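You operate a simulated robot arm through the tools that you are given. There is no shell and no other tool. Be economical: measure what you need, move in short steps, check, and stop when the job is done.

You run a simulated two-armed robot. Do the job below in one go: nothing can be reset, and whatever is moved stays where it is left.

## Task
Put one of the large cups from the cup tray on top of the white disc. Put the striped cloth in the silver steel tray. Take the brass shim with the smallest size on its label from the white table top and leave it on the top of the low table. Fetch the thin cone and stand it on top of the grey links box. Push the count drawer shut. Take the blue block and put it on the top of the turntable. Any order will do. Set down upright: thin cone.

It is judged by the outcome, as a careful person would: the job done as asked, and still so three seconds after it is handed in. It fails if anything else is knocked over, pushed out of place, dropped, spilled or broken. Flat cloth is picked up by pressing the open fingertips on it (5 to 10 N) and closing them slowly along it; thin cloth reads only 2 to 8 mm in the jaws.

## Robot
Two 7-joint arms with fingered hands on one trunk, on a base that drives. Base frame: it is fixed to the floor where the robot stands at the start and does not move with it; the origin is under the middle of the robot, x ahead of it, y to its left, z up. Units: mm, degrees, N and s.
The left shoulder is at the start at [60, 138, 572], the right one opposite. With the tool pointing down near the work surface each hand reaches from about 100 to 880 mm from the robot's upright axis, wherever it stands, measured 20 degrees to its own side. Places, roughly: blue block [-3750, -2000, 750]; brass shim [-4500, -4000, 750]; count drawer [-3700, -2200, 700]; links box [-4750, -3750, 1000]; steel tray (36x20x5 cm) [-100, -1900, 800]; striped cloth (11x7x3 cm) [1900, -600, 900]; thin cone (5x5x12 cm) [-4500, -3900, 900]; top of the low table [-4100, 0, 500]; top of the turntable [-3500, 100, 900]; white disc (20x20x7 cm) [1900, -1400, 200]. Payload 4 kg a hand.
Tool frame (each hand has its own): the origin (TCP) lies between the finger pads and is the grasp point; the fingertips stand 36 mm ahead of it; z points along the fingers, y is the line along which they close. Largest opening 120 mm; the body of the gripper starts 42 mm behind the TCP. The gripper is a hand of 5 fingers: y runs from the thumb to the fingers, the wrist lies at [-15, -109, -200] in the tool frame, and closing takes about 1.5 s.
Orientation is that of the tool frame in the base frame, as [roll, pitch, yaw] about the fixed x, y, z axes, in that order (R = Rz(yaw) Ry(pitch) Rx(roll)). With the fingers straight down and the wrist toward the robot, the tool's x, y and z point along [0, 1, 0], [1, 0, 0] and [0, 0, -1] of the base frame.

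## Interface
- The arms move only by the tool step_arm. It takes "left_commands", "right_commands" or both (then of equal length, played together; a hand with none holds still); each is a list of rows, each a list of 2 entries, a list of its own where there are three numbers: the shift along the tool's x, y, z in mm, then the turn, a rotation vector about the tool's x, y, z in degrees. In form: [[[x, y, z], [ax, ay, az]], ...]. A call has 1 to 20 rows; each row is the pose to reach, as a shift and turn from the pose commanded when the call began, along the tool's axes at that moment. "left_claw" and "right_claw" are, for a hand that has rows, the opening, from 0 (shut) to 1 (fully open), set as the call begins (left out, the last holds). Rows are played at 5 a second. More than 50 mm and 8.6 degrees between two rows, or a gripper value outside its range, and nothing of the call is played. Where a pose cannot be reached the arm comes as near as it can. A force on the tool above 40 N (or 10 N above the force at the start of the call, whichever is more), or a blocked arm, ends the call early, and 0.2 s more pass. The fingers move at their own pace (about 153 mm/s each) and stop on an object; they squeeze with about 26 N. The grip force told is the motor's: it shows also when the fingers shut on nothing. Time passes only in rows, and 0.2 s behind the last, so rows that repeat a pose let the fingers close. The reply holds the time, the measured pose of the TCP, the force on the tool along the base axes, the opening and the grip force, in the units named above and with some noise, with the torque about the TCP (base axes, N m) and any sound that the robot's microphone picked up.
- Cameras (640 x 400 px; columns grow to the right, rows downward): "scene" is now at [58.7, 17.1, 1220.7]; the picture's right is [0.20, -0.98, 0.00], its down [-0.53, -0.11, -0.84] and it looks along [0.82, 0.17, -0.54] (base axes); focal length 271 px, centre (320, 200). "left" rides on the left gripper at [-69, -79, -131] in its tool frame; the picture's right is [-0.78, -0.29, 0.55], its down [0.55, -0.74, 0.40] and it looks along [0.29, 0.61, 0.74] (tool axes); focal length 222 px, centre (320, 200). "right" rides on the right gripper at [69, -79, -131] in its tool frame; the picture's right is [-0.78, 0.29, -0.55], its down [-0.55, -0.73, 0.40] and it looks along [-0.29, 0.61, 0.74] (tool axes); focal length 222 px, centre (320, 200). There is no depth. A picture from a camera that has moved, and an enlarged one, comes with that camera's place and axes in the base frame and with its lens.
- grab_frame(camera): a new picture of that camera. It takes no simulated time.
- lift_body(by): slides the trunk up (or, below 0, down) by that many mm; the arms and the scene camera ride with it, the base frame stays. It gives what a move gives, with no picture.
- drive_base(legs): drives the robot by 1 to 6 legs, each [ahead, left, turn to the left] in mm, mm and degrees, along the robot's own axes; the way and the turn of a leg run together, so that a leg with both is an arc; at most 1500 mm and 180 degrees a leg. The arms and the cameras ride along, it lands a little off, and it stops where it bumps. It gives what a move gives.
- preshape(shape, hand): the hand has 5 fingers and takes this shape, open, in about a second: jaw (thumb against the fingers, like two jaws); tri (thumb and two fingers); tip (a fingertip pinch); poke (one finger out to press); point (the index stretched); flat (the hand flat); cup (the hand cupped); fist (a fist). The gripper value then closes the fingers along that shape, each until it touches; the sizes above hold for jaw. It gives what a move gives, with no picture.
- turn_head(pan, tilt): turns the head with the scene camera to pan (to the left, within 86 degrees either way) and tilt (down, from -29 to 69), counted from straight ahead of the robot. It gives what a move gives.
- enlarge(camera, box): a new picture of the part [left, top, right, bottom] of that camera's present view, enlarged. It takes no simulated time.
- hand_in(): hands the job in; it is judged then, once.

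Work in short steps. Places have to be worked out from the pictures, the camera data and where the tool is seen: move nearer, look again, correct. Check each grasp and each placing, and mend what went wrong. You have 175 turns and 156 pictures in all, those below and enlarged ones among them. Open the grippers and draw the arms clear of the work before you hand the job in, unless the task says otherwise; then end with one line.

The tools are called after "Request:" as name(argument=value, ...) on one line, values as JSON. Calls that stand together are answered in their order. step_arm: Moves the arms, as the interface text tells. Its arguments: {"type":"object","properties":{"left_commands":{"type":"array","items":{"type":"array"}},"left_claw":{"type":"number"},"right_commands":{"type":"array","items":{"type":"array"}},"right_claw":{"type":"number"}},"required":[]} The other tools are called the same way: lift_body (by) slides the trunk up or down; preshape (shape, hand) gives the hand a shape; drive_base (legs) drives the base; turn_head (pan, tilt) turns the head that bears the scene camera; grab_frame (camera) takes a picture; enlarge (camera, box) takes an enlarged picture of a part of a camera's view; hand_in () hands the job in.

At the start:

```text
clock: 0.0
left_eef_pos: [384.1, 301.6, 999.6]
left_orientation: [-180.0, 0.0, 90.0]
left_contact_force: [0.0, -0.7, -0.3]
left_ft_torque: [0.0, -0.02, 0.03]
left_opening: 119.6
left_gripper_force: 0.0
left_shape: jaw
right_eef_pos: [483.9, -68.0, 518.4]
right_orientation: [-180.0, 0.0, 90.0]
right_contact_force: [-0.7, -0.4, 0.0]
right_ft_torque: [-0.02, 0.0, 0.0]
right_opening: 119.8
right_gripper_force: 0.0
right_shape: jaw
trunk travel left (down, up): [-150.0, 440.0]
robot x, y, heading: [-0.0, 2.9, -0.1]
head pan, tilt: [11.5, 32.9]
```

scene: 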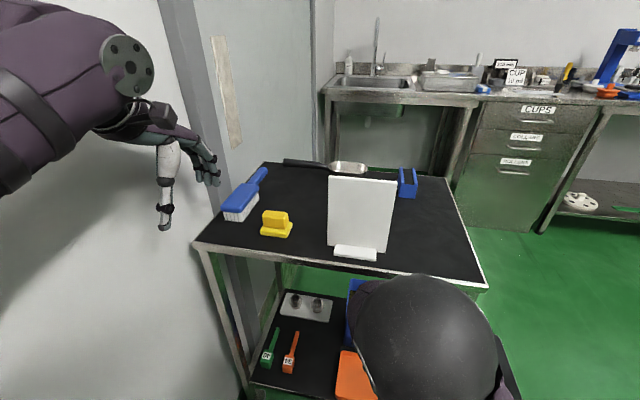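
right: 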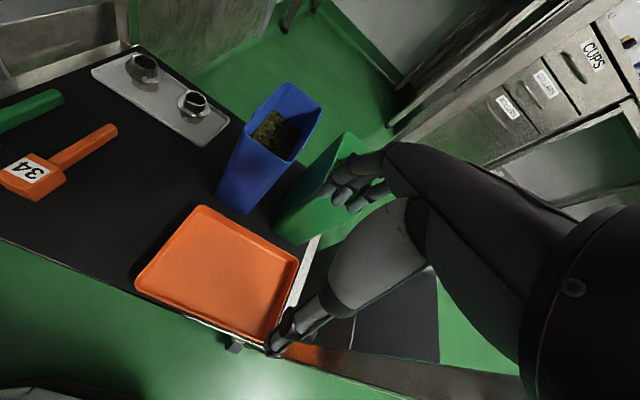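
left: 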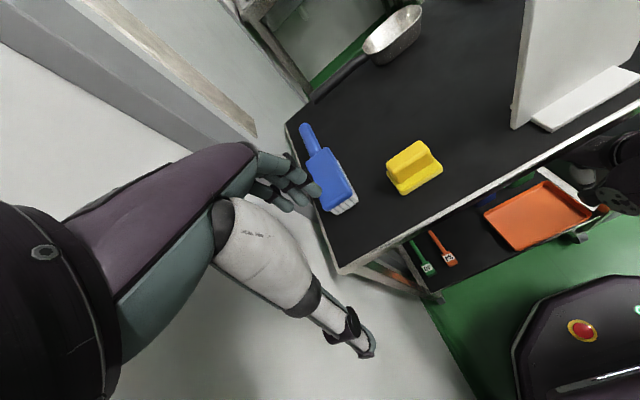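

I'll start by looking around to understand the room layout.

Request:
turn_head(pan=-40, tilt=20)

Request:
grab_frame(camera="scene")

Request:
turn_head(pan=-86, tilt=20)

Request:
grab_frame(camera="scene")

```text
clock: 1.2
left_eef_pos: [382.6, 300.1, 999.6]
left_orientation: [180.0, 0.0, 89.9]
left_contact_force: [0.4, 0.1, -0.5]
left_ft_torque: [-0.02, -0.03, 0.0]
left_opening: 119.7
left_gripper_force: 0.0
left_shape: jaw
right_eef_pos: [483.4, -68.3, 517.8]
right_orientation: [180.0, 0.0, 90.0]
right_contact_force: [0.5, 0.1, -0.2]
right_ft_torque: [-0.02, -0.04, -0.03]
right_opening: 119.7
right_gripper_force: 0.1
right_shape: jaw
trunk travel left (down, up): [-150.0, 440.0]
robot x, y, heading: [-0.9, 1.8, 0.1]
head pan, tilt: [-40.0, 20.0]
```

```text
152 pictures are left
camera scene: at [42.7, -60.5, 1241.3], right [-0.64, -0.77, 0.0], down [-0.26, 0.22, -0.94], along [0.72, -0.6, -0.34], focal length 271 px, centre (320, 200)
```

scene: 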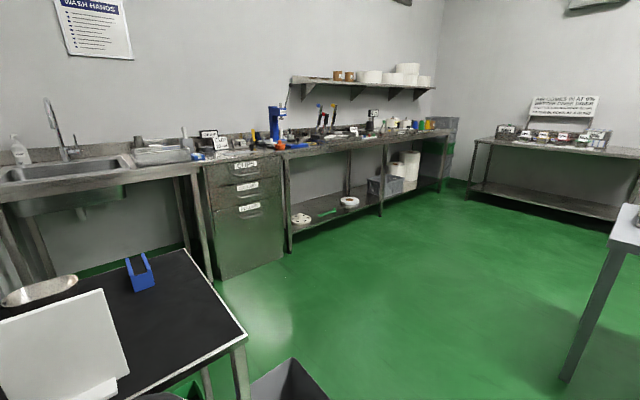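

```text
clock: 2.3
left_eef_pos: [383.7, 301.4, 1000.4]
left_orientation: [-180.0, 0.0, 90.0]
left_contact_force: [0.1, -0.2, 0.2]
left_ft_torque: [0.03, 0.03, -0.01]
left_opening: 119.4
left_gripper_force: 0.0
left_shape: jaw
right_eef_pos: [483.3, -69.0, 517.9]
right_orientation: [179.9, -0.1, 90.0]
right_contact_force: [-0.7, -0.1, -0.5]
right_ft_torque: [0.0, 0.0, 0.01]
right_opening: 119.7
right_gripper_force: 0.0
right_shape: jaw
trunk travel left (down, up): [-150.0, 440.0]
robot x, y, heading: [-1.8, -0.3, -0.3]
head pan, tilt: [-85.9, 20.0]
```

```text
151 pictures are left
camera scene: at [-22.0, -93.6, 1241.4], right [-1.0, -0.07, 0.0], down [-0.02, 0.34, -0.94], along [0.07, -0.94, -0.34], focal length 271 px, centre (320, 200)
```

scene: 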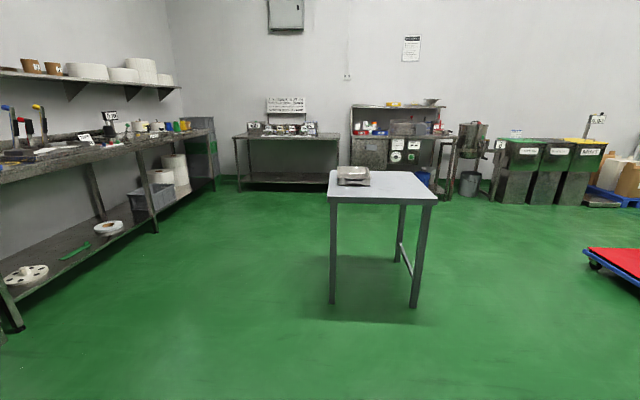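

The counter with cups is ahead-right; the steel tray is on the small table to my right. I back off the cart and strafe right around the cart and bin.

Request:
drive_base(legs=[[-350, 0, 0], [0, -1000, 0]])

Request:
lift_body(by=400)

Request:
turn_head(pan=0, tilt=30)

Request:
grab_frame(camera="scene")

```text
clock: 3.4
left_eef_pos: [342.4, 301.0, 1000.1]
left_orientation: [180.0, 0.0, 90.0]
left_contact_force: [0.5, 0.3, -0.1]
left_ft_torque: [0.01, -0.02, 0.02]
left_opening: 119.8
left_gripper_force: 0.1
left_shape: jaw
right_eef_pos: [440.3, -67.7, 517.9]
right_orientation: [-180.0, -0.1, 90.0]
right_contact_force: [0.3, 0.2, 0.3]
right_ft_torque: [-0.03, 0.0, 0.0]
right_opening: 119.9
right_gripper_force: 0.0
right_shape: jaw
trunk travel left (down, up): [-150.0, 440.0]
robot x, y, heading: [-40.5, 1.4, -0.4]
head pan, tilt: [-85.9, 20.0]
stopped in leg 1: the robot was blocked; the commanded pose is now the measured one
```

```text
clock: 5.2
left_eef_pos: [340.9, 301.2, 1175.7]
left_orientation: [179.9, 0.0, 90.0]
left_contact_force: [-1.0, 0.3, 0.0]
left_ft_torque: [-0.01, -0.03, -0.02]
left_opening: 119.9
left_gripper_force: 0.0
left_shape: jaw
right_eef_pos: [433.8, -69.5, 688.8]
right_orientation: [-178.9, 0.3, 89.9]
right_contact_force: [-5.4, -0.7, 1.0]
right_ft_torque: [0.24, -0.7, -0.03]
right_opening: 119.7
right_gripper_force: 0.0
right_shape: jaw
trunk travel left (down, up): [-324.0, 266.0]
robot x, y, heading: [-42.0, 1.1, 0.2]
head pan, tilt: [-85.9, 20.0]
stopped: the force on the tool passed its limit (the readings are from after the stop); the commanded pose is now the measured one
```

```text
clock: 6.8
left_eef_pos: [341.5, 301.3, 1175.1]
left_orientation: [180.0, 0.0, 90.1]
left_contact_force: [0.0, 0.2, 0.0]
left_ft_torque: [-0.01, -0.02, 0.01]
left_opening: 119.9
left_gripper_force: 0.0
left_shape: jaw
right_eef_pos: [434.4, -68.5, 687.5]
right_orientation: [-178.9, 0.3, 90.0]
right_contact_force: [-0.5, -0.1, 1.2]
right_ft_torque: [0.03, 0.02, 0.05]
right_opening: 119.8
right_gripper_force: 0.1
right_shape: jaw
trunk travel left (down, up): [-324.0, 266.0]
robot x, y, heading: [-41.7, -0.0, 0.0]
head pan, tilt: [0.0, 30.0]
```

```text
150 pictures are left
camera scene: at [19.3, -0.7, 1399.5], right [0.0, -1.0, 0.0], down [-0.5, 0.0, -0.87], along [0.87, 0.0, -0.5], focal length 271 px, centre (320, 200)
```

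scene: 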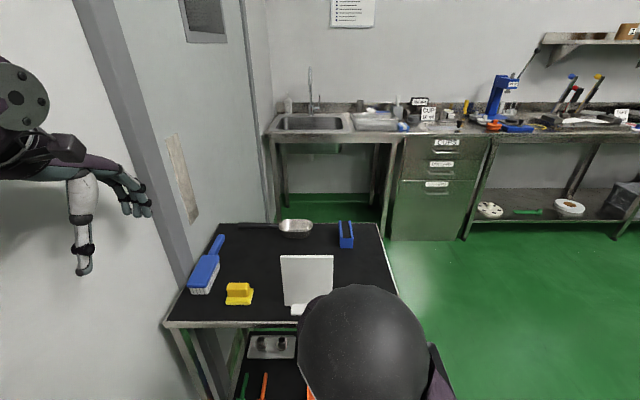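

Driving back was blocked after 40 mm and the right hand touched the cart as it rose. I lower the trunk again and pull the right hand back.

Request:
lift_body(by=-120)

Request:
step_arm(right_commands=[[[0, -40, 0], [0, 0, 0]], [[0, -80, 0], [0, 0, 0]], [[0, -120, 0], [0, 0, 0]], [[0, -160, 0], [0, 0, 0]]])

Request:
turn_head(pan=-45, tilt=60)

Request:
grab_frame(camera="scene")

Request:
grab_frame(camera="right")

```text
clock: 8.3
left_eef_pos: [341.2, 301.8, 1054.0]
left_orientation: [179.9, 0.0, 90.1]
left_contact_force: [-0.1, -0.1, -0.4]
left_ft_torque: [-0.01, -0.01, 0.02]
left_opening: 120.1
left_gripper_force: 0.2
left_shape: jaw
right_eef_pos: [435.0, -69.0, 568.7]
right_orientation: [-178.8, 0.3, 89.9]
right_contact_force: [0.2, 0.1, 0.6]
right_ft_torque: [0.0, 0.0, 0.02]
right_opening: 119.9
right_gripper_force: 0.1
right_shape: jaw
trunk travel left (down, up): [-204.0, 386.0]
robot x, y, heading: [-43.9, 0.7, 0.0]
head pan, tilt: [0.0, 30.0]
```

```text
clock: 9.3
left_eef_pos: [342.2, 300.2, 1053.5]
left_orientation: [-180.0, -0.1, 90.1]
left_contact_force: [-0.5, -1.0, 0.0]
left_ft_torque: [0.05, 0.03, -0.02]
left_opening: 119.9
left_gripper_force: 0.1
left_shape: jaw
right_eef_pos: [304.5, -63.4, 564.0]
right_orientation: [-178.2, 0.4, 90.3]
right_contact_force: [0.5, -1.3, -0.5]
right_ft_torque: [0.01, 0.01, 0.0]
right_opening: 120.1
right_gripper_force: 0.1
right_shape: jaw
right hand out of reach, approached as far as the arm can: row 4
trunk travel left (down, up): [-204.0, 386.0]
robot x, y, heading: [-44.2, 3.0, -0.1]
head pan, tilt: [0.0, 30.0]
```

```text
clock: 10.4
left_eef_pos: [341.1, 301.8, 1054.8]
left_orientation: [-179.9, 0.0, 90.1]
left_contact_force: [0.0, -0.8, 0.6]
left_ft_torque: [0.02, 0.02, -0.01]
left_opening: 120.0
left_gripper_force: 0.1
left_shape: jaw
right_eef_pos: [304.7, -63.0, 563.3]
right_orientation: [-178.2, 0.4, 90.4]
right_contact_force: [-0.7, -0.1, 0.1]
right_ft_torque: [-0.01, -0.01, 0.0]
right_opening: 119.7
right_gripper_force: 0.0
right_shape: jaw
trunk travel left (down, up): [-204.0, 386.0]
robot x, y, heading: [-45.3, -1.4, 0.2]
head pan, tilt: [-45.0, 60.0]
```

```text
149 pictures are left
camera scene: at [-24.0, -47.8, 1237.5], right [-0.71, -0.71, 0.0], down [-0.61, 0.61, -0.5], along [0.35, -0.35, -0.87], focal length 271 px, centre (320, 200)
```

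scene: 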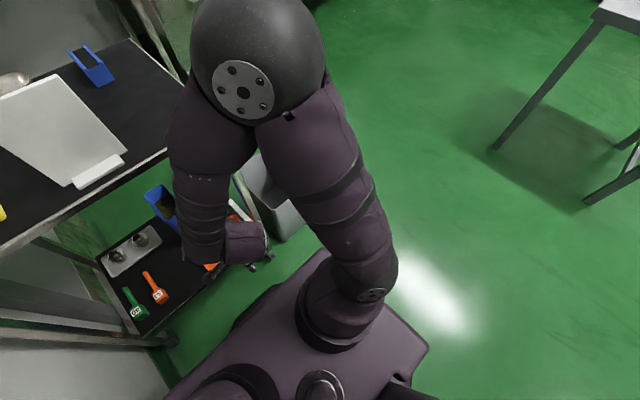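

```text
148 pictures are left
camera right: at [227.7, 6.5, 695.4], right [0.31, -0.78, 0.54], down [-0.74, -0.56, -0.37], along [0.59, -0.29, -0.75], focal length 222 px, centre (320, 200)
```

right: 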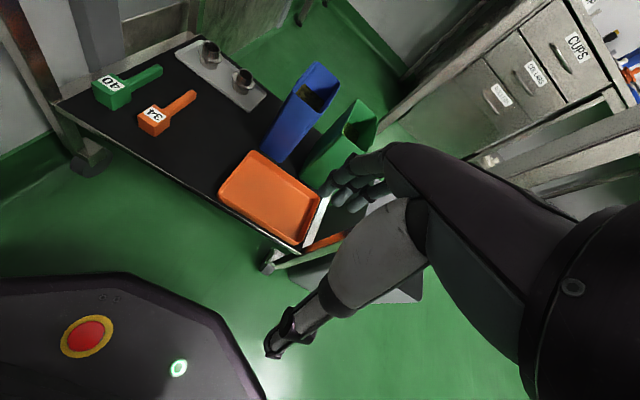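

The floor to the right is clear; I strafe right past the bin, then raise the trunk.

Request:
drive_base(legs=[[0, -900, 0]])

Request:
lift_body(by=380)

Request:
turn_head(pan=15, tilt=30)

Request:
grab_frame(camera="scene")

```text
clock: 15.1
left_eef_pos: [341.5, -592.9, 1054.9]
left_orientation: [-180.0, 0.0, 90.1]
left_contact_force: [-0.4, 0.7, -0.6]
left_ft_torque: [-0.03, -0.02, 0.0]
left_opening: 119.7
left_gripper_force: 0.2
left_shape: jaw
right_eef_pos: [304.8, -956.6, 565.0]
right_orientation: [-178.2, 0.3, 90.5]
right_contact_force: [0.5, 0.1, 0.6]
right_ft_torque: [-0.02, -0.01, 0.01]
right_opening: 119.9
right_gripper_force: 0.1
right_shape: jaw
trunk travel left (down, up): [-204.0, 386.0]
robot x, y, heading: [-40.2, -900.1, -0.2]
head pan, tilt: [-45.0, 60.0]
```

```text
clock: 18.8
left_eef_pos: [341.7, -591.9, 1434.6]
left_orientation: [-180.0, 0.0, 90.1]
left_contact_force: [0.2, -0.2, 0.0]
left_ft_torque: [0.03, 0.03, 0.0]
left_opening: 119.9
left_gripper_force: 0.1
left_shape: jaw
right_eef_pos: [305.0, -956.6, 944.0]
right_orientation: [-178.1, 0.3, 90.6]
right_contact_force: [-0.4, 0.1, -0.1]
right_ft_torque: [0.02, 0.01, -0.03]
right_opening: 120.0
right_gripper_force: 0.2
right_shape: jaw
trunk travel left (down, up): [-584.0, 6.0]
robot x, y, heading: [-41.9, -897.8, -0.0]
head pan, tilt: [-45.0, 60.0]
```

```text
clock: 20.1
left_eef_pos: [342.5, -591.8, 1434.5]
left_orientation: [179.9, -0.1, 90.1]
left_contact_force: [0.0, -0.3, 0.4]
left_ft_torque: [-0.01, -0.03, -0.01]
left_opening: 119.9
left_gripper_force: 0.1
left_shape: jaw
right_eef_pos: [304.6, -957.0, 944.3]
right_orientation: [-178.2, 0.3, 90.5]
right_contact_force: [-0.3, 0.2, -0.2]
right_ft_torque: [0.01, 0.0, 0.0]
right_opening: 119.6
right_gripper_force: 0.1
right_shape: jaw
trunk travel left (down, up): [-584.0, 6.0]
robot x, y, heading: [-38.6, -892.1, 0.1]
head pan, tilt: [15.0, 30.0]
```

```text
147 pictures are left
camera scene: at [17.0, -872.1, 1659.5], right [0.26, -0.97, 0.0], down [-0.48, -0.13, -0.87], along [0.84, 0.22, -0.5], focal length 271 px, centre (320, 200)
```

scene: 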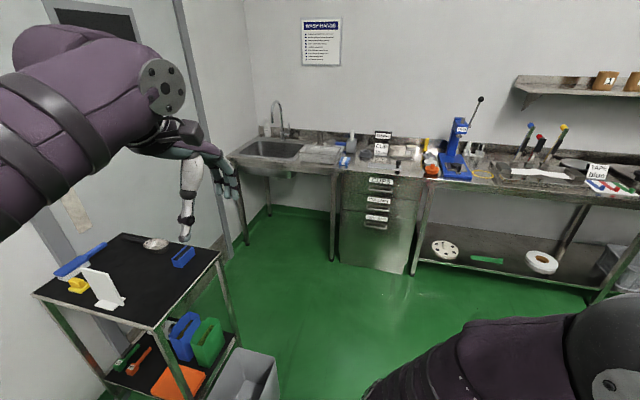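

Path ahead is clear. I drive forward and look closely at the counter.

Request:
drive_base(legs=[[1050, 150, 0]])

Request:
turn_head(pan=0, tilt=35)

Request:
grab_frame(camera="scene")

```text
clock: 25.6
left_eef_pos: [1399.1, -444.7, 1434.8]
left_orientation: [-180.0, -0.1, 89.9]
left_contact_force: [0.5, -0.4, 0.5]
left_ft_torque: [0.0, 0.01, -0.01]
left_opening: 119.7
left_gripper_force: 0.1
left_shape: jaw
right_eef_pos: [1359.7, -808.2, 943.5]
right_orientation: [-178.1, 0.2, 90.2]
right_contact_force: [0.2, -0.2, -0.6]
right_ft_torque: [0.02, -0.01, -0.02]
right_opening: 120.2
right_gripper_force: 0.2
right_shape: jaw
trunk travel left (down, up): [-584.0, 6.0]
robot x, y, heading: [1013.4, -742.8, -0.4]
head pan, tilt: [15.0, 30.0]
```

```text
clock: 26.4
left_eef_pos: [1398.7, -445.3, 1435.0]
left_orientation: [-180.0, 0.0, 89.9]
left_contact_force: [0.1, 0.9, 0.2]
left_ft_torque: [0.0, -0.01, -0.02]
left_opening: 119.8
left_gripper_force: 0.0
left_shape: jaw
right_eef_pos: [1359.9, -809.7, 943.9]
right_orientation: [-178.2, 0.3, 90.3]
right_contact_force: [-0.6, -1.0, 0.2]
right_ft_torque: [0.02, 0.04, 0.0]
right_opening: 119.9
right_gripper_force: 0.1
right_shape: jaw
trunk travel left (down, up): [-584.0, 6.0]
robot x, y, heading: [1013.0, -743.0, -0.4]
head pan, tilt: [0.0, 35.0]
```

```text
146 pictures are left
camera scene: at [1073.1, -746.2, 1651.7], right [0.0, -1.0, 0.0], down [-0.57, 0.0, -0.82], along [0.82, 0.0, -0.57], focal length 271 px, centre (320, 200)
```

scene: 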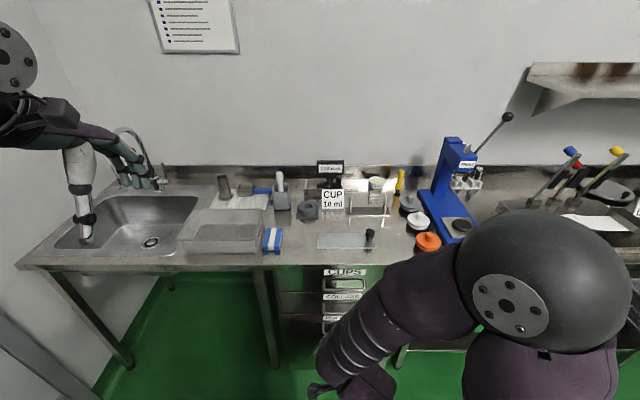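

Request:
enlarge(camera="scene", box=[180, 150, 480, 340])

```text
2.11 times, centred on (330, 245) of scene
camera zoom: at [1073.1, -746.2, 1651.7], right [0.0, -1.0, 0.0], down [-0.57, 0.0, -0.82], along [0.82, 0.0, -0.57], focal length 571 px, centre (299, 105)
```

zoom: 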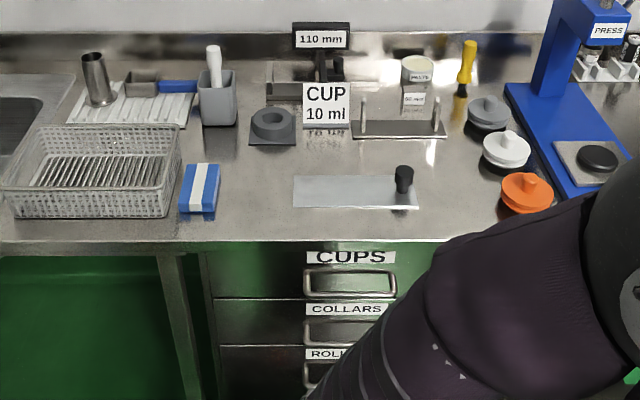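

The striped cloth is the blue/white one beside the wire basket. I look further right along the counter for the cup tray.

Request:
turn_head(pan=-30, tilt=28)

Request:
enlarge(camera="scene", box=[120, 80, 480, 305])

Request:
turn_head(pan=-65, tilt=28)

Request:
grab_frame(camera="scene")

```text
clock: 27.3
left_eef_pos: [1398.0, -445.6, 1434.4]
left_orientation: [180.0, 0.0, 89.8]
left_contact_force: [0.5, -1.2, -0.1]
left_ft_torque: [0.01, -0.02, -0.02]
left_opening: 119.9
left_gripper_force: 0.1
left_shape: jaw
right_eef_pos: [1359.3, -808.7, 943.9]
right_orientation: [-178.2, 0.3, 90.2]
right_contact_force: [-0.1, 0.1, -0.1]
right_ft_torque: [0.03, 0.02, 0.0]
right_opening: 120.0
right_gripper_force: 0.1
right_shape: jaw
trunk travel left (down, up): [-584.0, 6.0]
robot x, y, heading: [1017.1, -744.8, -0.2]
head pan, tilt: [-30.0, 28.0]
```

```text
1.78 times, centred on (300, 192) of scene
camera zoom: at [1063.9, -791.7, 1662.7], right [-0.5, -0.86, 0.0], down [-0.41, 0.24, -0.88], along [0.76, -0.44, -0.47], focal length 482 px, centre (356, 213)
```

zoom: 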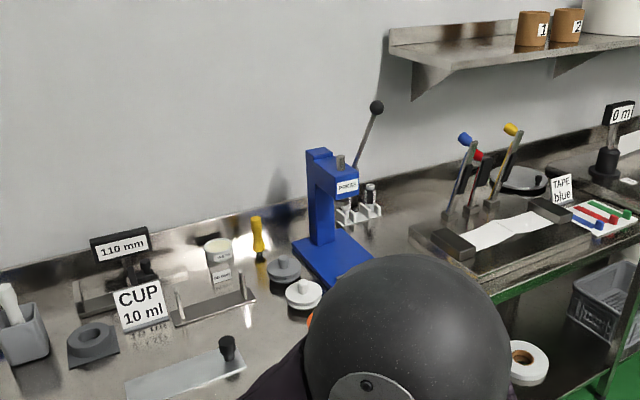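

```text
clock: 28.3
left_eef_pos: [1399.1, -445.6, 1434.8]
left_orientation: [-179.9, -0.1, 89.8]
left_contact_force: [-0.1, -0.4, -0.4]
left_ft_torque: [0.0, 0.0, 0.02]
left_opening: 119.8
left_gripper_force: 0.0
left_shape: jaw
right_eef_pos: [1359.6, -808.9, 942.8]
right_orientation: [-178.2, 0.3, 90.1]
right_contact_force: [0.3, 0.0, 0.2]
right_ft_torque: [-0.03, 0.02, 0.01]
right_opening: 120.0
right_gripper_force: 0.1
right_shape: jaw
trunk travel left (down, up): [-584.0, 6.0]
robot x, y, heading: [1011.7, -748.0, -0.4]
head pan, tilt: [-65.0, 28.0]
```

```text
143 pictures are left
camera scene: at [1023.3, -828.7, 1662.7], right [-0.91, -0.42, 0.0], down [-0.2, 0.43, -0.88], along [0.37, -0.8, -0.47], focal length 271 px, centre (320, 200)
```

scene: 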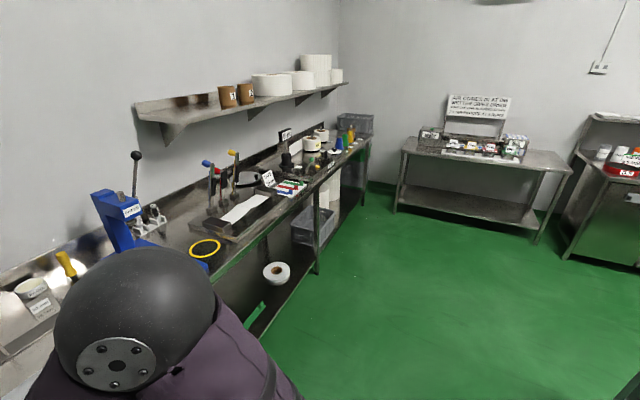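

The disc with holes on the lower shelf near y≈-1350 is the white disc. I inspect the white holder near the press, which may be the cup tray.

Request:
turn_head(pan=-30, tilt=28)

Request:
enlarge(camera="scene", box=[270, 150, 370, 212])

```text
clock: 29.3
left_eef_pos: [1399.5, -445.5, 1434.3]
left_orientation: [-180.0, 0.0, 89.9]
left_contact_force: [-0.2, 0.2, -0.5]
left_ft_torque: [0.0, -0.01, -0.04]
left_opening: 119.8
left_gripper_force: 0.1
left_shape: jaw
right_eef_pos: [1359.4, -808.2, 943.5]
right_orientation: [-178.2, 0.3, 90.2]
right_contact_force: [0.5, 0.5, -0.1]
right_ft_torque: [-0.03, 0.0, 0.01]
right_opening: 120.0
right_gripper_force: 0.0
right_shape: jaw
trunk travel left (down, up): [-584.0, 6.0]
robot x, y, heading: [1015.2, -746.9, -0.1]
head pan, tilt: [-30.0, 28.0]
```

```text
6.40 times, centred on (320, 181) of scene
camera zoom: at [1063.8, -791.9, 1662.7], right [-0.5, -0.86, 0.0], down [-0.41, 0.24, -0.88], along [0.76, -0.44, -0.47], focal length 1735 px, centre (320, 322)
```

zoom: 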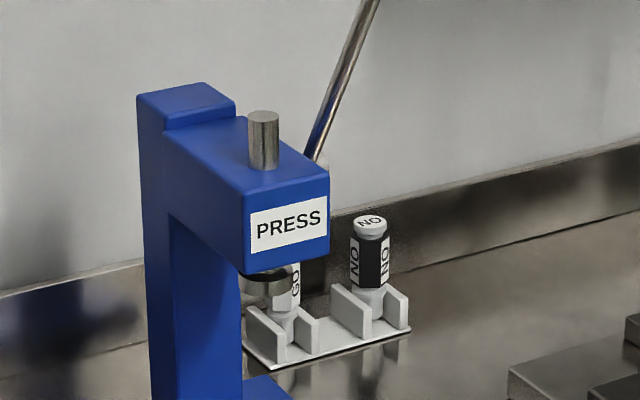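

Those are gauges, so the cup tray is most likely the tray with cups on the cart's lower shelf. First the cloth: drive closer and bring the left hand over it.

Request:
drive_base(legs=[[230, 60, 0]])

Request:
step_arm(left_commands=[[[0, 0, 50], [0, 0, 0]], [[0, 0, 100], [0, 0, 0]], [[-30, 30, 140], [0, 0, 0]], [[-60, 60, 180], [0, 0, 0]], [[-90, 100, 210], [0, 0, 0]], [[-110, 130, 240], [0, 0, 0]], [[-110, 130, 280], [0, 0, 0]]])

Request:
grab_frame(camera="left")

Request:
turn_head(pan=10, tilt=45)

Request:
grab_frame(camera="scene")

```text
clock: 31.1
left_eef_pos: [1629.2, -387.1, 1433.5]
left_orientation: [180.0, 0.0, 89.8]
left_contact_force: [0.2, 0.8, -0.5]
left_ft_torque: [-0.02, 0.05, 0.02]
left_opening: 120.2
left_gripper_force: 0.0
left_shape: jaw
right_eef_pos: [1590.4, -750.0, 944.2]
right_orientation: [-178.1, 0.4, 90.2]
right_contact_force: [0.3, -1.0, 0.6]
right_ft_torque: [-0.01, -0.01, 0.03]
right_opening: 119.5
right_gripper_force: 0.0
right_shape: jaw
trunk travel left (down, up): [-584.0, 6.0]
robot x, y, heading: [1241.1, -685.2, -0.2]
head pan, tilt: [-30.0, 28.0]
```

```text
refused: row 3 steps farther than a row can; nothing moved
```

```text
141 pictures are left
camera left: at [1551.0, -456.0, 1564.0], right [-0.29, -0.78, -0.55], down [-0.73, 0.55, -0.4], along [0.61, 0.28, -0.74], focal length 222 px, centre (320, 200)
```

left: 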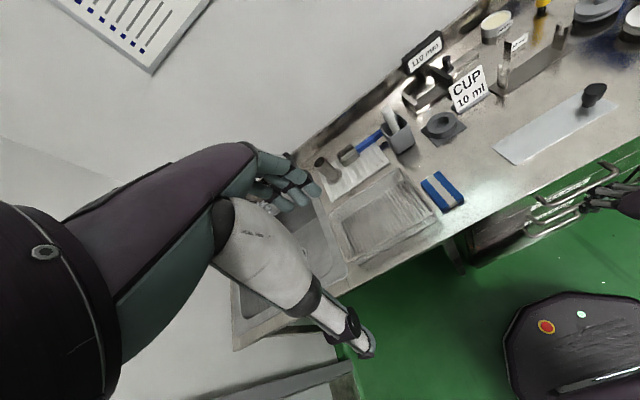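

```text
clock: 32.2
left_eef_pos: [1628.3, -386.3, 1434.7]
left_orientation: [179.9, 0.0, 89.8]
left_contact_force: [0.4, 0.3, 0.2]
left_ft_torque: [0.0, -0.01, 0.01]
left_opening: 119.9
left_gripper_force: 0.0
left_shape: jaw
right_eef_pos: [1588.3, -750.4, 942.8]
right_orientation: [-178.3, 0.4, 90.2]
right_contact_force: [-0.3, -0.3, 0.2]
right_ft_torque: [0.01, 0.0, 0.01]
right_opening: 119.8
right_gripper_force: 0.1
right_shape: jaw
trunk travel left (down, up): [-584.0, 6.0]
robot x, y, heading: [1243.8, -684.9, -0.1]
head pan, tilt: [10.0, 45.0]
```

```text
140 pictures are left
camera scene: at [1294.4, -673.4, 1636.9], right [0.17, -0.99, 0.0], down [-0.7, -0.12, -0.71], along [0.7, 0.12, -0.71], focal length 271 px, centre (320, 200)
```

scene: 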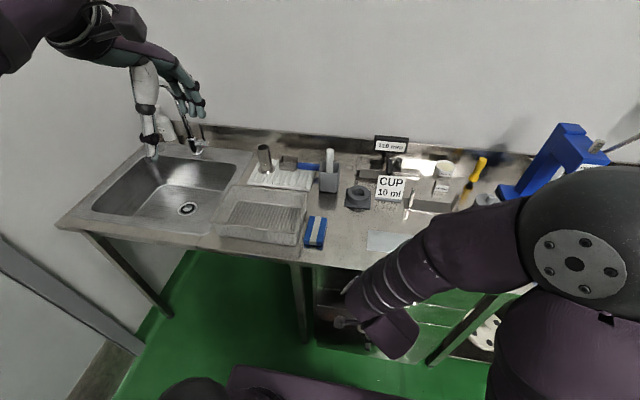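

Triangulating: cloth at about [1844,-562], top z≈927. I move the left hand above it and look.

Request:
step_arm(left_commands=[[[-15, 18, 35], [0, 0, 0]], [[-30, 36, 70], [0, 0, 0]], [[-45, 54, 105], [0, 0, 0]], [[-60, 72, 140], [0, 0, 0]], [[-75, 90, 175], [0, 0, 8]], [[-90, 108, 210], [0, 0, 16]], [[-105, 126, 230], [0, 0, 24]], [[-120, 144, 250], [0, 0, 32]], [[-135, 162, 265], [0, 0, 40]], [[-150, 180, 275], [0, 0, 48]], [[-160, 195, 280], [0, 0, 56]], [[-170, 205, 280], [0, 0, 64]], [[-175, 210, 280], [0, 0, 72]], [[-175, 215, 280], [0, 0, 80]], [[-175, 215, 280], [0, 0, 85]]])

Request:
grab_frame(camera="left")

Request:
grab_frame(camera="scene")

```text
clock: 35.4
left_eef_pos: [1842.6, -562.5, 1154.6]
left_orientation: [179.9, 0.0, 4.7]
left_contact_force: [-0.6, -0.7, 0.3]
left_ft_torque: [-0.03, 0.01, 0.06]
left_opening: 119.9
left_gripper_force: 0.0
left_shape: jaw
right_eef_pos: [1589.6, -750.3, 944.9]
right_orientation: [-178.2, 0.4, 90.1]
right_contact_force: [0.0, -0.5, 1.5]
right_ft_torque: [0.02, 0.01, 0.01]
right_opening: 119.8
right_gripper_force: 0.0
right_shape: jaw
trunk travel left (down, up): [-584.0, 6.0]
robot x, y, heading: [1242.6, -685.7, -0.0]
head pan, tilt: [10.0, 45.0]
```

```text
139 pictures are left
camera left: at [1768.0, -489.7, 1284.3], right [-0.81, 0.23, -0.55], down [0.49, 0.78, -0.4], along [0.34, -0.59, -0.74], focal length 222 px, centre (320, 200)
```

left: 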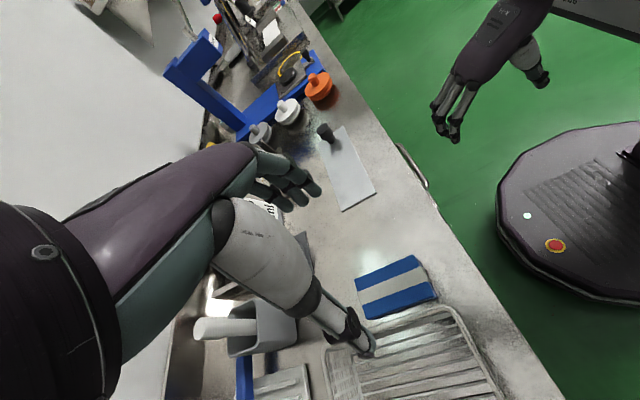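

```text
138 pictures are left
camera scene: at [1294.7, -673.4, 1636.9], right [0.17, -0.99, 0.0], down [-0.7, -0.12, -0.71], along [0.7, 0.12, -0.71], focal length 271 px, centre (320, 200)
```

scene: 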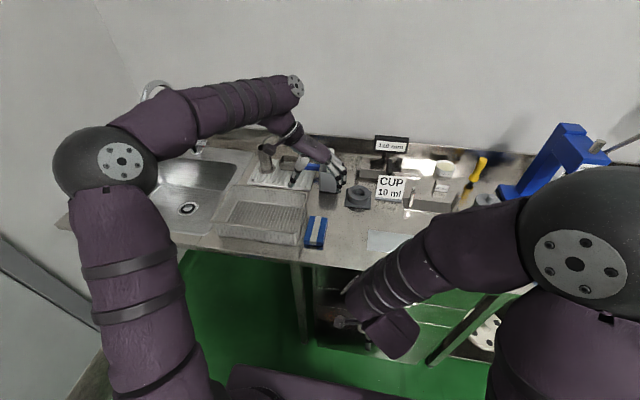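

The cloth spans x 1803–1910, y −587…−534, with ~15–20 mm gap to the basket. I line the thumb up for that gap and descend part way.

Request:
step_arm(left_commands=[[[10, 8, 40], [0, 0, 4]], [[18, 15, 85], [0, 0, 4.7]], [[18, 15, 130], [0, 0, 4.7]], [[18, 15, 160], [0, 0, 4.7]]], left_claw=0.75)

Request:
grab_frame(camera="left")

Request:
enlarge(camera="scene", box=[240, 150, 400, 250])

```text
clock: 36.4
left_eef_pos: [1862.2, -575.4, 995.4]
left_orientation: [-180.0, 0.0, 0.1]
left_contact_force: [0.8, 0.8, -0.4]
left_ft_torque: [-0.01, 0.03, 0.02]
left_opening: 90.3
left_gripper_force: 0.0
left_shape: jaw
right_eef_pos: [1590.2, -750.9, 943.9]
right_orientation: [-178.1, 0.2, 90.2]
right_contact_force: [0.0, -0.4, 0.4]
right_ft_torque: [0.0, 0.0, -0.01]
right_opening: 120.0
right_gripper_force: 0.0
right_shape: jaw
trunk travel left (down, up): [-584.0, 6.0]
robot x, y, heading: [1243.6, -686.0, -0.2]
head pan, tilt: [10.0, 45.0]
```

```text
137 pictures are left
camera left: at [1792.8, -497.2, 1124.4], right [-0.78, 0.29, -0.55], down [0.55, 0.74, -0.4], along [0.29, -0.61, -0.74], focal length 222 px, centre (320, 200)
```

left: 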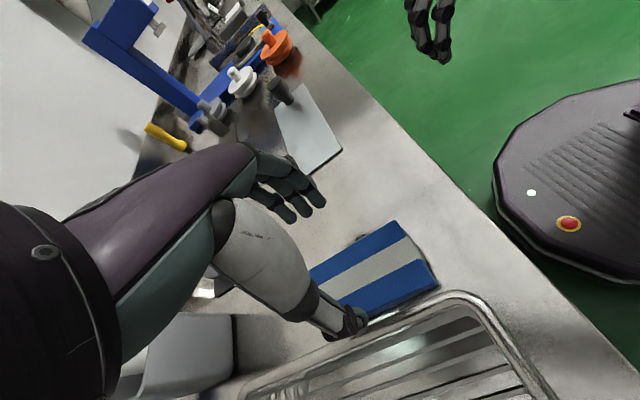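

```text
4.00 times, centred on (320, 200) of scene
camera zoom: at [1294.9, -673.3, 1636.9], right [0.17, -0.99, 0.0], down [-0.7, -0.12, -0.71], along [0.7, 0.12, -0.71], focal length 1084 px, centre (320, 200)
```

zoom: 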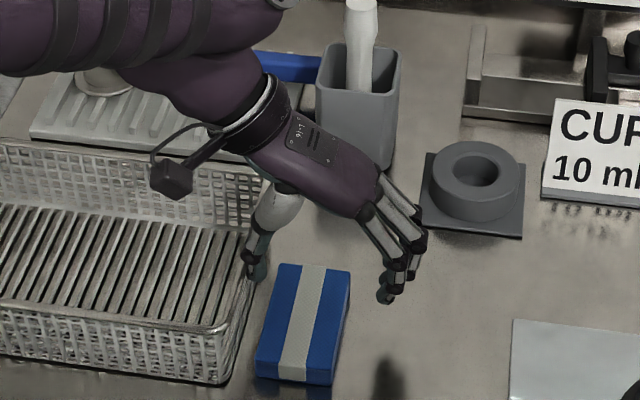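

Both cameras together put the cloth's left edge at y≈−531, the basket rim at −513, and the cloth top near z≈905. The thumb fits; I descend in small steps watching force.

Request:
step_arm(left_commands=[[[0, -2, 20], [0, 0, 0]], [[0, -2, 40], [0, 0, 0]], [[0, -2, 55], [0, 0, 0]]])

Request:
grab_frame(camera="left")

Request:
enlarge(camera="scene", box=[280, 190, 360, 250])

```text
clock: 37.2
left_eef_pos: [1862.3, -574.0, 939.4]
left_orientation: [-180.0, 0.0, 0.2]
left_contact_force: [-0.3, -0.5, -0.2]
left_ft_torque: [-0.02, 0.0, 0.02]
left_opening: 90.1
left_gripper_force: 0.0
left_shape: jaw
right_eef_pos: [1589.8, -751.7, 943.6]
right_orientation: [-178.1, 0.4, 90.3]
right_contact_force: [0.7, 0.0, 0.7]
right_ft_torque: [-0.02, -0.02, 0.03]
right_opening: 119.5
right_gripper_force: 0.1
right_shape: jaw
trunk travel left (down, up): [-584.0, 6.0]
robot x, y, heading: [1247.0, -684.4, 0.1]
head pan, tilt: [10.0, 45.0]
```

```text
135 pictures are left
camera left: at [1793.2, -495.2, 1068.7], right [-0.79, 0.29, -0.55], down [0.55, 0.74, -0.4], along [0.29, -0.61, -0.74], focal length 222 px, centre (320, 200)
```

left: 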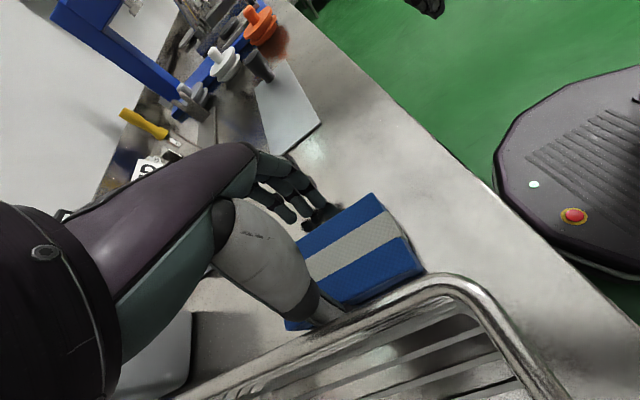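

```text
6.67 times, centred on (320, 220) of scene
camera zoom: at [1295.0, -673.4, 1636.9], right [0.17, -0.99, 0.0], down [-0.7, -0.12, -0.71], along [0.7, 0.12, -0.71], focal length 1807 px, centre (320, 67)
```

zoom: 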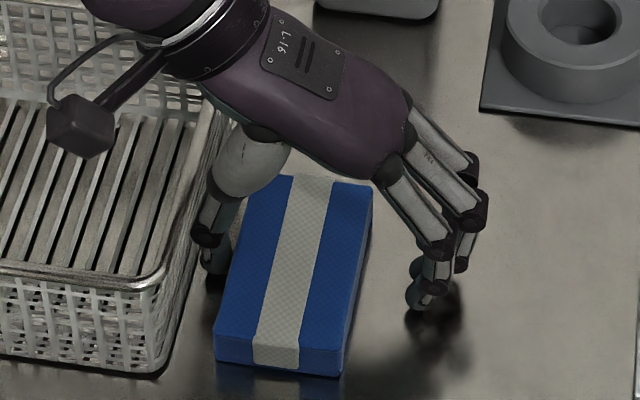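

The thumb is beside the cloth, in the gap. I go down a bit more, then close.

Request:
step_arm(left_commands=[[[0, 0, 10], [0, 0, 0]], [[0, 0, 20], [0, 0, 0]]])

Request:
step_arm(left_commands=[[[0, 0, 0], [0, 0, 0]], [[0, 0, 0], [0, 0, 0]], [[0, 0, 0], [0, 0, 0]], [[0, 0, 0], [0, 0, 0]], [[0, 0, 0], [0, 0, 0]]], left_claw=0.1)

Request:
enlarge(camera="scene", box=[280, 190, 360, 250])

```text
clock: 37.7
left_eef_pos: [1864.2, -576.2, 936.2]
left_orientation: [179.6, -0.8, 0.1]
left_contact_force: [-5.2, 2.0, 21.3]
left_ft_torque: [-0.43, 0.31, -0.16]
left_opening: 88.1
left_gripper_force: 0.0
left_shape: jaw
right_eef_pos: [1588.8, -749.6, 944.8]
right_orientation: [-178.3, 0.2, 90.1]
right_contact_force: [0.6, 0.3, 0.1]
right_ft_torque: [-0.01, 0.01, -0.02]
right_opening: 119.9
right_gripper_force: 0.0
right_shape: jaw
trunk travel left (down, up): [-584.0, 6.0]
robot x, y, heading: [1243.0, -686.0, -0.5]
head pan, tilt: [10.0, 45.0]
stopped in row 2 (left hand): the force on the tool passed its limit (the readings are from after the stop); the commanded pose is now the measured one
```

```text
clock: 38.5
left_eef_pos: [1867.0, -574.1, 937.4]
left_orientation: [179.8, -1.1, 0.3]
left_contact_force: [-2.0, 3.8, 15.8]
left_ft_torque: [0.55, 0.19, 0.05]
left_opening: 60.1
left_gripper_force: 26.1
left_shape: jaw
right_eef_pos: [1589.3, -750.1, 943.3]
right_orientation: [-178.2, 0.2, 90.2]
right_contact_force: [-0.5, -1.0, -0.5]
right_ft_torque: [-0.01, -0.02, 0.0]
right_opening: 119.6
right_gripper_force: 0.1
right_shape: jaw
trunk travel left (down, up): [-584.0, 6.0]
robot x, y, heading: [1241.9, -685.6, -0.2]
head pan, tilt: [10.0, 45.0]
stopped in row 4 (left hand): the force on the tool passed its limit (the readings are from after the stop); the commanded pose is now the measured one
```

```text
6.67 times, centred on (320, 220) of scene
camera zoom: at [1294.2, -673.1, 1636.5], right [0.17, -0.99, 0.0], down [-0.7, -0.12, -0.71], along [0.7, 0.12, -0.71], focal length 1807 px, centre (320, 67)
```

zoom: 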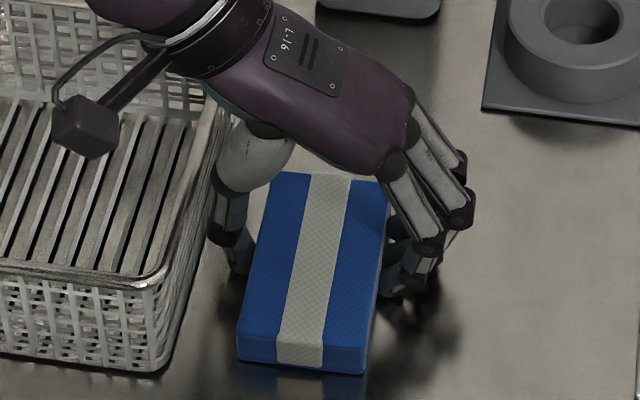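

The cloth is held at 60 mm opening. Lift it straight up and check.

Request:
step_arm(left_commands=[[[0, 0, -15], [0, 0, 0]], [[0, 2, -40], [0, 0, 0]], [[0, 4, -80], [0, 0, 0]], [[0, 4, -120], [0, 0, 0]]])

Request:
grab_frame(camera="scene")

```text
clock: 39.5
left_eef_pos: [1864.3, -577.8, 1056.1]
left_orientation: [179.8, -0.9, 0.1]
left_contact_force: [-0.4, -0.8, -1.1]
left_ft_torque: [0.02, -0.02, -0.02]
left_opening: 60.1
left_gripper_force: 25.9
left_shape: jaw
right_eef_pos: [1588.6, -750.3, 943.9]
right_orientation: [-178.2, 0.3, 90.2]
right_contact_force: [-0.5, 0.4, -0.6]
right_ft_torque: [-0.01, 0.01, -0.02]
right_opening: 119.9
right_gripper_force: 0.1
right_shape: jaw
trunk travel left (down, up): [-584.0, 6.0]
robot x, y, heading: [1242.8, -688.5, -0.3]
head pan, tilt: [10.0, 45.0]
```

```text
132 pictures are left
camera scene: at [1294.2, -673.3, 1636.8], right [0.17, -0.99, 0.0], down [-0.7, -0.12, -0.71], along [0.7, 0.12, -0.71], focal length 271 px, centre (320, 200)
```

scene: 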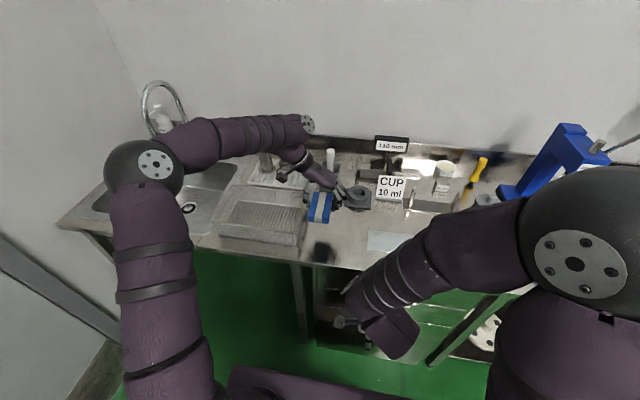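

Cloth is secure. I drive away from the counter and turn around toward the small table with the steel tray.

Request:
drive_base(legs=[[-300, 0, 0], [0, -900, 0], [0, 0, 180]])

Request:
turn_head(pan=0, tilt=35)

Request:
grab_frame(camera="scene")

```text
clock: 53.2
left_eef_pos: [313.7, -1695.2, 1055.2]
left_orientation: [179.8, -0.9, -179.9]
left_contact_force: [0.4, -0.4, -0.6]
left_ft_torque: [0.02, -0.01, 0.0]
left_opening: 60.0
left_gripper_force: 26.9
left_shape: jaw
right_eef_pos: [590.7, -1524.8, 942.4]
right_orientation: [-178.2, 0.3, -90.0]
right_contact_force: [-0.1, -0.3, 0.0]
right_ft_torque: [-0.01, 0.02, -0.01]
right_opening: 119.9
right_gripper_force: 0.1
right_shape: jaw
trunk travel left (down, up): [-584.0, 6.0]
robot x, y, heading: [934.2, -1589.8, 179.4]
head pan, tilt: [10.0, 45.0]
```

```text
clock: 54.0
left_eef_pos: [313.2, -1696.1, 1055.5]
left_orientation: [179.7, -1.0, 180.0]
left_contact_force: [-0.4, -0.6, 0.1]
left_ft_torque: [-0.01, 0.02, -0.02]
left_opening: 60.1
left_gripper_force: 25.6
left_shape: jaw
right_eef_pos: [590.1, -1525.1, 943.8]
right_orientation: [-178.1, 0.4, -90.0]
right_contact_force: [0.0, 0.8, -0.7]
right_ft_torque: [0.01, 0.03, 0.03]
right_opening: 119.9
right_gripper_force: 0.1
right_shape: jaw
trunk travel left (down, up): [-584.0, 6.0]
robot x, y, heading: [937.6, -1590.4, 179.8]
head pan, tilt: [0.0, 35.0]
```

```text
131 pictures are left
camera scene: at [879.1, -1590.6, 1651.6], right [0.01, 1.0, 0.0], down [0.57, 0.0, -0.82], along [-0.82, 0.0, -0.57], focal length 271 px, centre (320, 200)
```

scene: 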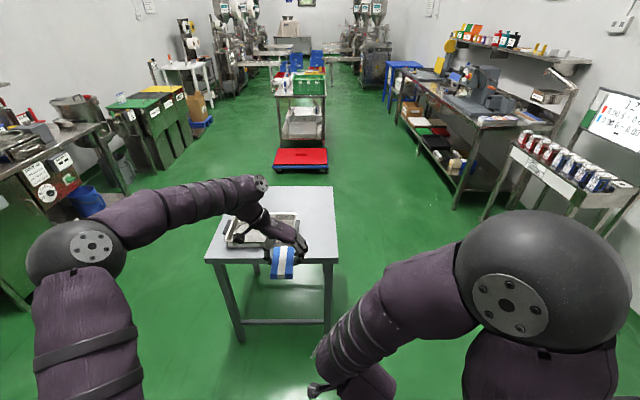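

The tray is at about [-80,-1860]. I drive so the cloth comes over the tray.

Request:
drive_base(legs=[[390, 160, 0]])

Request:
turn_head(pan=10, tilt=50)

Request:
grab_frame(camera="scene")

Request:
grab_frame(camera="left")

```text
clock: 56.6
left_eef_pos: [-76.8, -1857.0, 1053.5]
left_orientation: [179.8, -0.8, -179.8]
left_contact_force: [0.1, -0.9, -0.9]
left_ft_torque: [0.01, 0.01, 0.02]
left_opening: 59.9
left_gripper_force: 26.3
left_shape: jaw
right_eef_pos: [199.5, -1685.2, 943.1]
right_orientation: [-178.1, 0.4, -89.8]
right_contact_force: [0.2, 0.6, 0.0]
right_ft_torque: [-0.04, 0.02, -0.03]
right_opening: 119.9
right_gripper_force: 0.0
right_shape: jaw
trunk travel left (down, up): [-584.0, 6.0]
robot x, y, heading: [546.3, -1749.1, 179.9]
head pan, tilt: [0.0, 35.0]
```

```text
clock: 57.3
left_eef_pos: [-75.6, -1856.4, 1052.8]
left_orientation: [179.8, -0.8, -179.8]
left_contact_force: [0.4, 0.0, -0.5]
left_ft_torque: [-0.01, 0.02, 0.03]
left_opening: 59.8
left_gripper_force: 26.1
left_shape: jaw
right_eef_pos: [200.7, -1684.9, 943.5]
right_orientation: [-178.1, 0.4, -89.9]
right_contact_force: [-0.3, -0.8, -0.4]
right_ft_torque: [0.02, 0.0, -0.02]
right_opening: 119.9
right_gripper_force: 0.1
right_shape: jaw
trunk travel left (down, up): [-584.0, 6.0]
robot x, y, heading: [545.8, -1748.7, 179.9]
head pan, tilt: [10.0, 50.0]
```

```text
130 pictures are left
camera scene: at [502.0, -1763.5, 1630.0], right [-0.17, 0.99, 0.0], down [0.75, 0.13, -0.64], along [-0.63, -0.11, -0.77], focal length 271 px, centre (320, 200)
```

scene: 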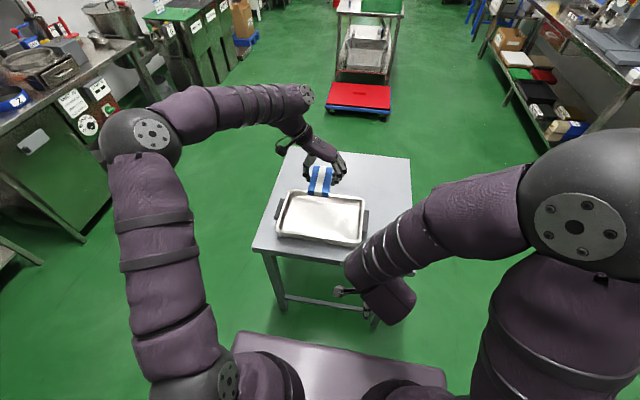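

```text
129 pictures are left
camera left: at [-3.0, -1936.5, 1182.8], right [0.78, -0.29, -0.56], down [-0.55, -0.74, -0.39], along [-0.3, 0.61, -0.73], focal length 222 px, centre (320, 200)
```

left: 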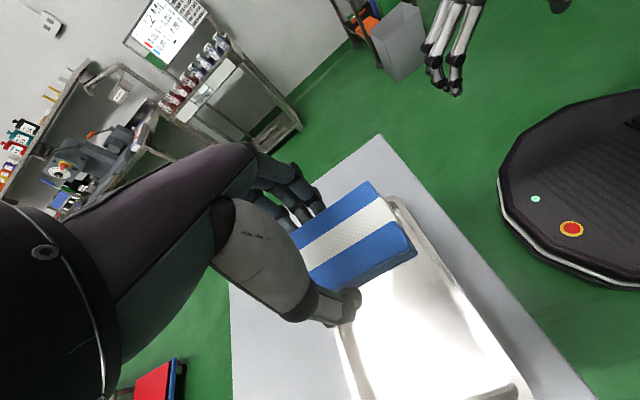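

The hand is right above the tray centre. I lower the cloth toward the tray floor.

Request:
step_arm(left_commands=[[[3, 0, 40], [0, 0, 0]], [[6, 0, 80], [0, 0, 0]], [[6, 0, 120], [0, 0, 0]], [[6, 0, 160], [0, 0, 0]], [[6, 0, 185], [0, 0, 0]]])

Request:
enlarge(camera="scene", box=[240, 140, 420, 252])

Request:
grab_frame(camera="left")

```text
clock: 58.5
left_eef_pos: [-83.8, -1855.5, 867.8]
left_orientation: [179.8, -0.9, -179.8]
left_contact_force: [0.0, -0.1, -0.3]
left_ft_torque: [0.02, -0.01, 0.01]
left_opening: 60.2
left_gripper_force: 25.7
left_shape: jaw
right_eef_pos: [200.5, -1685.9, 943.8]
right_orientation: [-178.0, 0.3, -90.0]
right_contact_force: [0.4, -0.3, 0.0]
right_ft_torque: [0.0, 0.03, 0.0]
right_opening: 119.9
right_gripper_force: 0.0
right_shape: jaw
trunk travel left (down, up): [-584.0, 6.0]
robot x, y, heading: [546.5, -1749.2, 179.9]
head pan, tilt: [10.0, 50.0]
```

```text
3.56 times, centred on (330, 196) of scene
camera zoom: at [501.7, -1763.7, 1630.0], right [-0.17, 0.99, 0.0], down [0.76, 0.13, -0.64], along [-0.63, -0.11, -0.77], focal length 964 px, centre (284, 214)
```

zoom: 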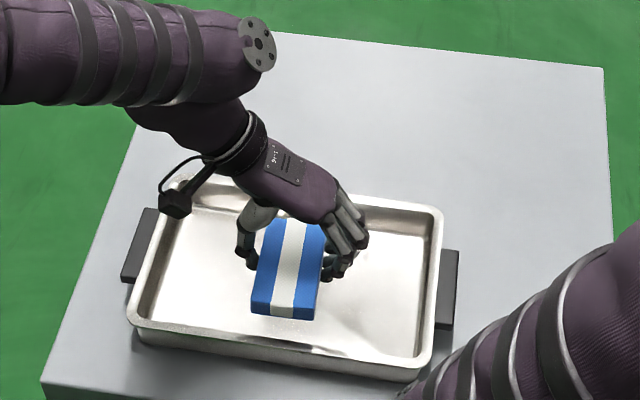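

```text
127 pictures are left
camera left: at [-11.3, -1935.1, 996.7], right [0.78, -0.29, -0.56], down [-0.55, -0.74, -0.39], along [-0.3, 0.61, -0.73], focal length 222 px, centre (320, 200)
```

left: 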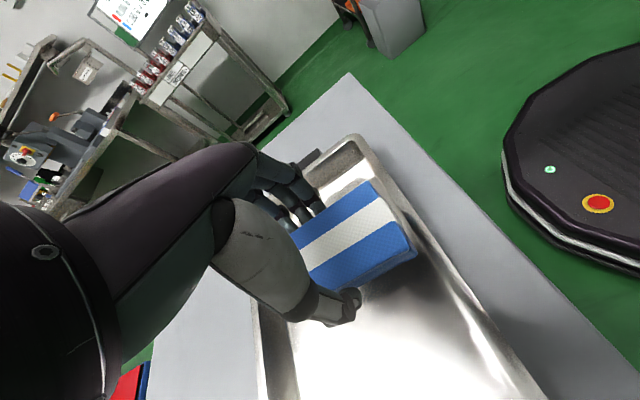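

Cloth is over the middle of the tray. I lower gently until contact.

Request:
step_arm(left_commands=[[[0, 0, 8], [0, 0, 0]], [[0, 0, 16], [0, 0, 0]], [[0, 0, 24], [0, 0, 0]], [[0, 0, 32], [0, 0, 0]], [[0, 0, 40], [0, 0, 0]], [[0, 0, 48], [0, 0, 0]], [[0, 0, 56], [0, 0, 0]]])

```text
clock: 60.1
left_eef_pos: [-85.2, -1855.5, 814.5]
left_orientation: [179.8, -0.8, -179.9]
left_contact_force: [-0.4, 0.5, -0.5]
left_ft_torque: [-0.02, 0.0, 0.01]
left_opening: 59.9
left_gripper_force: 26.1
left_shape: jaw
right_eef_pos: [200.4, -1684.9, 943.8]
right_orientation: [-178.2, 0.2, -89.9]
right_contact_force: [0.0, -0.4, 1.0]
right_ft_torque: [-0.01, 0.01, 0.01]
right_opening: 119.7
right_gripper_force: 0.1
right_shape: jaw
trunk travel left (down, up): [-584.0, 6.0]
robot x, y, heading: [544.3, -1747.0, 179.6]
head pan, tilt: [10.0, 50.0]
```

Request:
step_arm(left_commands=[[[0, 0, 6], [0, 0, 0]], [[0, 0, 12], [0, 0, 0]], [[0, 0, 18], [0, 0, 0]], [[0, 0, 24], [0, 0, 0]], [[0, 0, 30], [0, 0, 0]], [[0, 0, 36], [0, 0, 0]]])

Request:
enlarge(camera="scene", box=[240, 140, 420, 252])

```text
clock: 61.4
left_eef_pos: [-89.6, -1856.4, 790.3]
left_orientation: [179.6, -1.3, -179.7]
left_contact_force: [4.6, -2.3, 22.3]
left_ft_torque: [-0.81, -0.27, 0.1]
left_opening: 60.1
left_gripper_force: 26.0
left_shape: jaw
right_eef_pos: [201.6, -1686.1, 944.5]
right_orientation: [-178.2, 0.2, -89.8]
right_contact_force: [0.0, 1.0, -0.1]
right_ft_torque: [-0.01, 0.0, 0.04]
right_opening: 119.8
right_gripper_force: 0.1
right_shape: jaw
trunk travel left (down, up): [-584.0, 6.0]
robot x, y, heading: [547.8, -1753.5, 179.9]
head pan, tilt: [10.0, 50.0]
stopped in row 6 (left hand): the force on the tool passed its limit (the readings are from after the stop); the commanded pose is now the measured one
```

```text
3.56 times, centred on (330, 196) of scene
camera zoom: at [503.2, -1763.6, 1630.2], right [-0.17, 0.99, 0.0], down [0.75, 0.13, -0.64], along [-0.63, -0.11, -0.77], focal length 964 px, centre (284, 214)
```

zoom: 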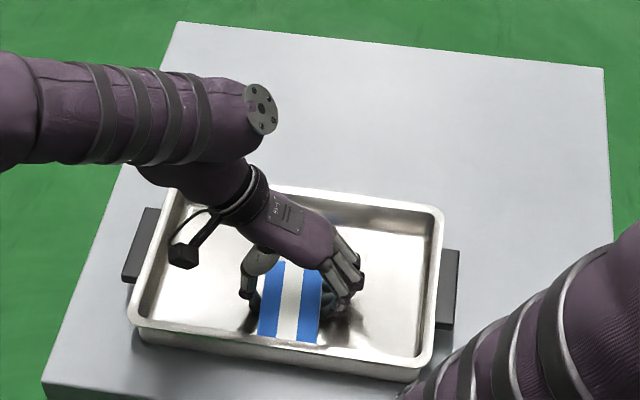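

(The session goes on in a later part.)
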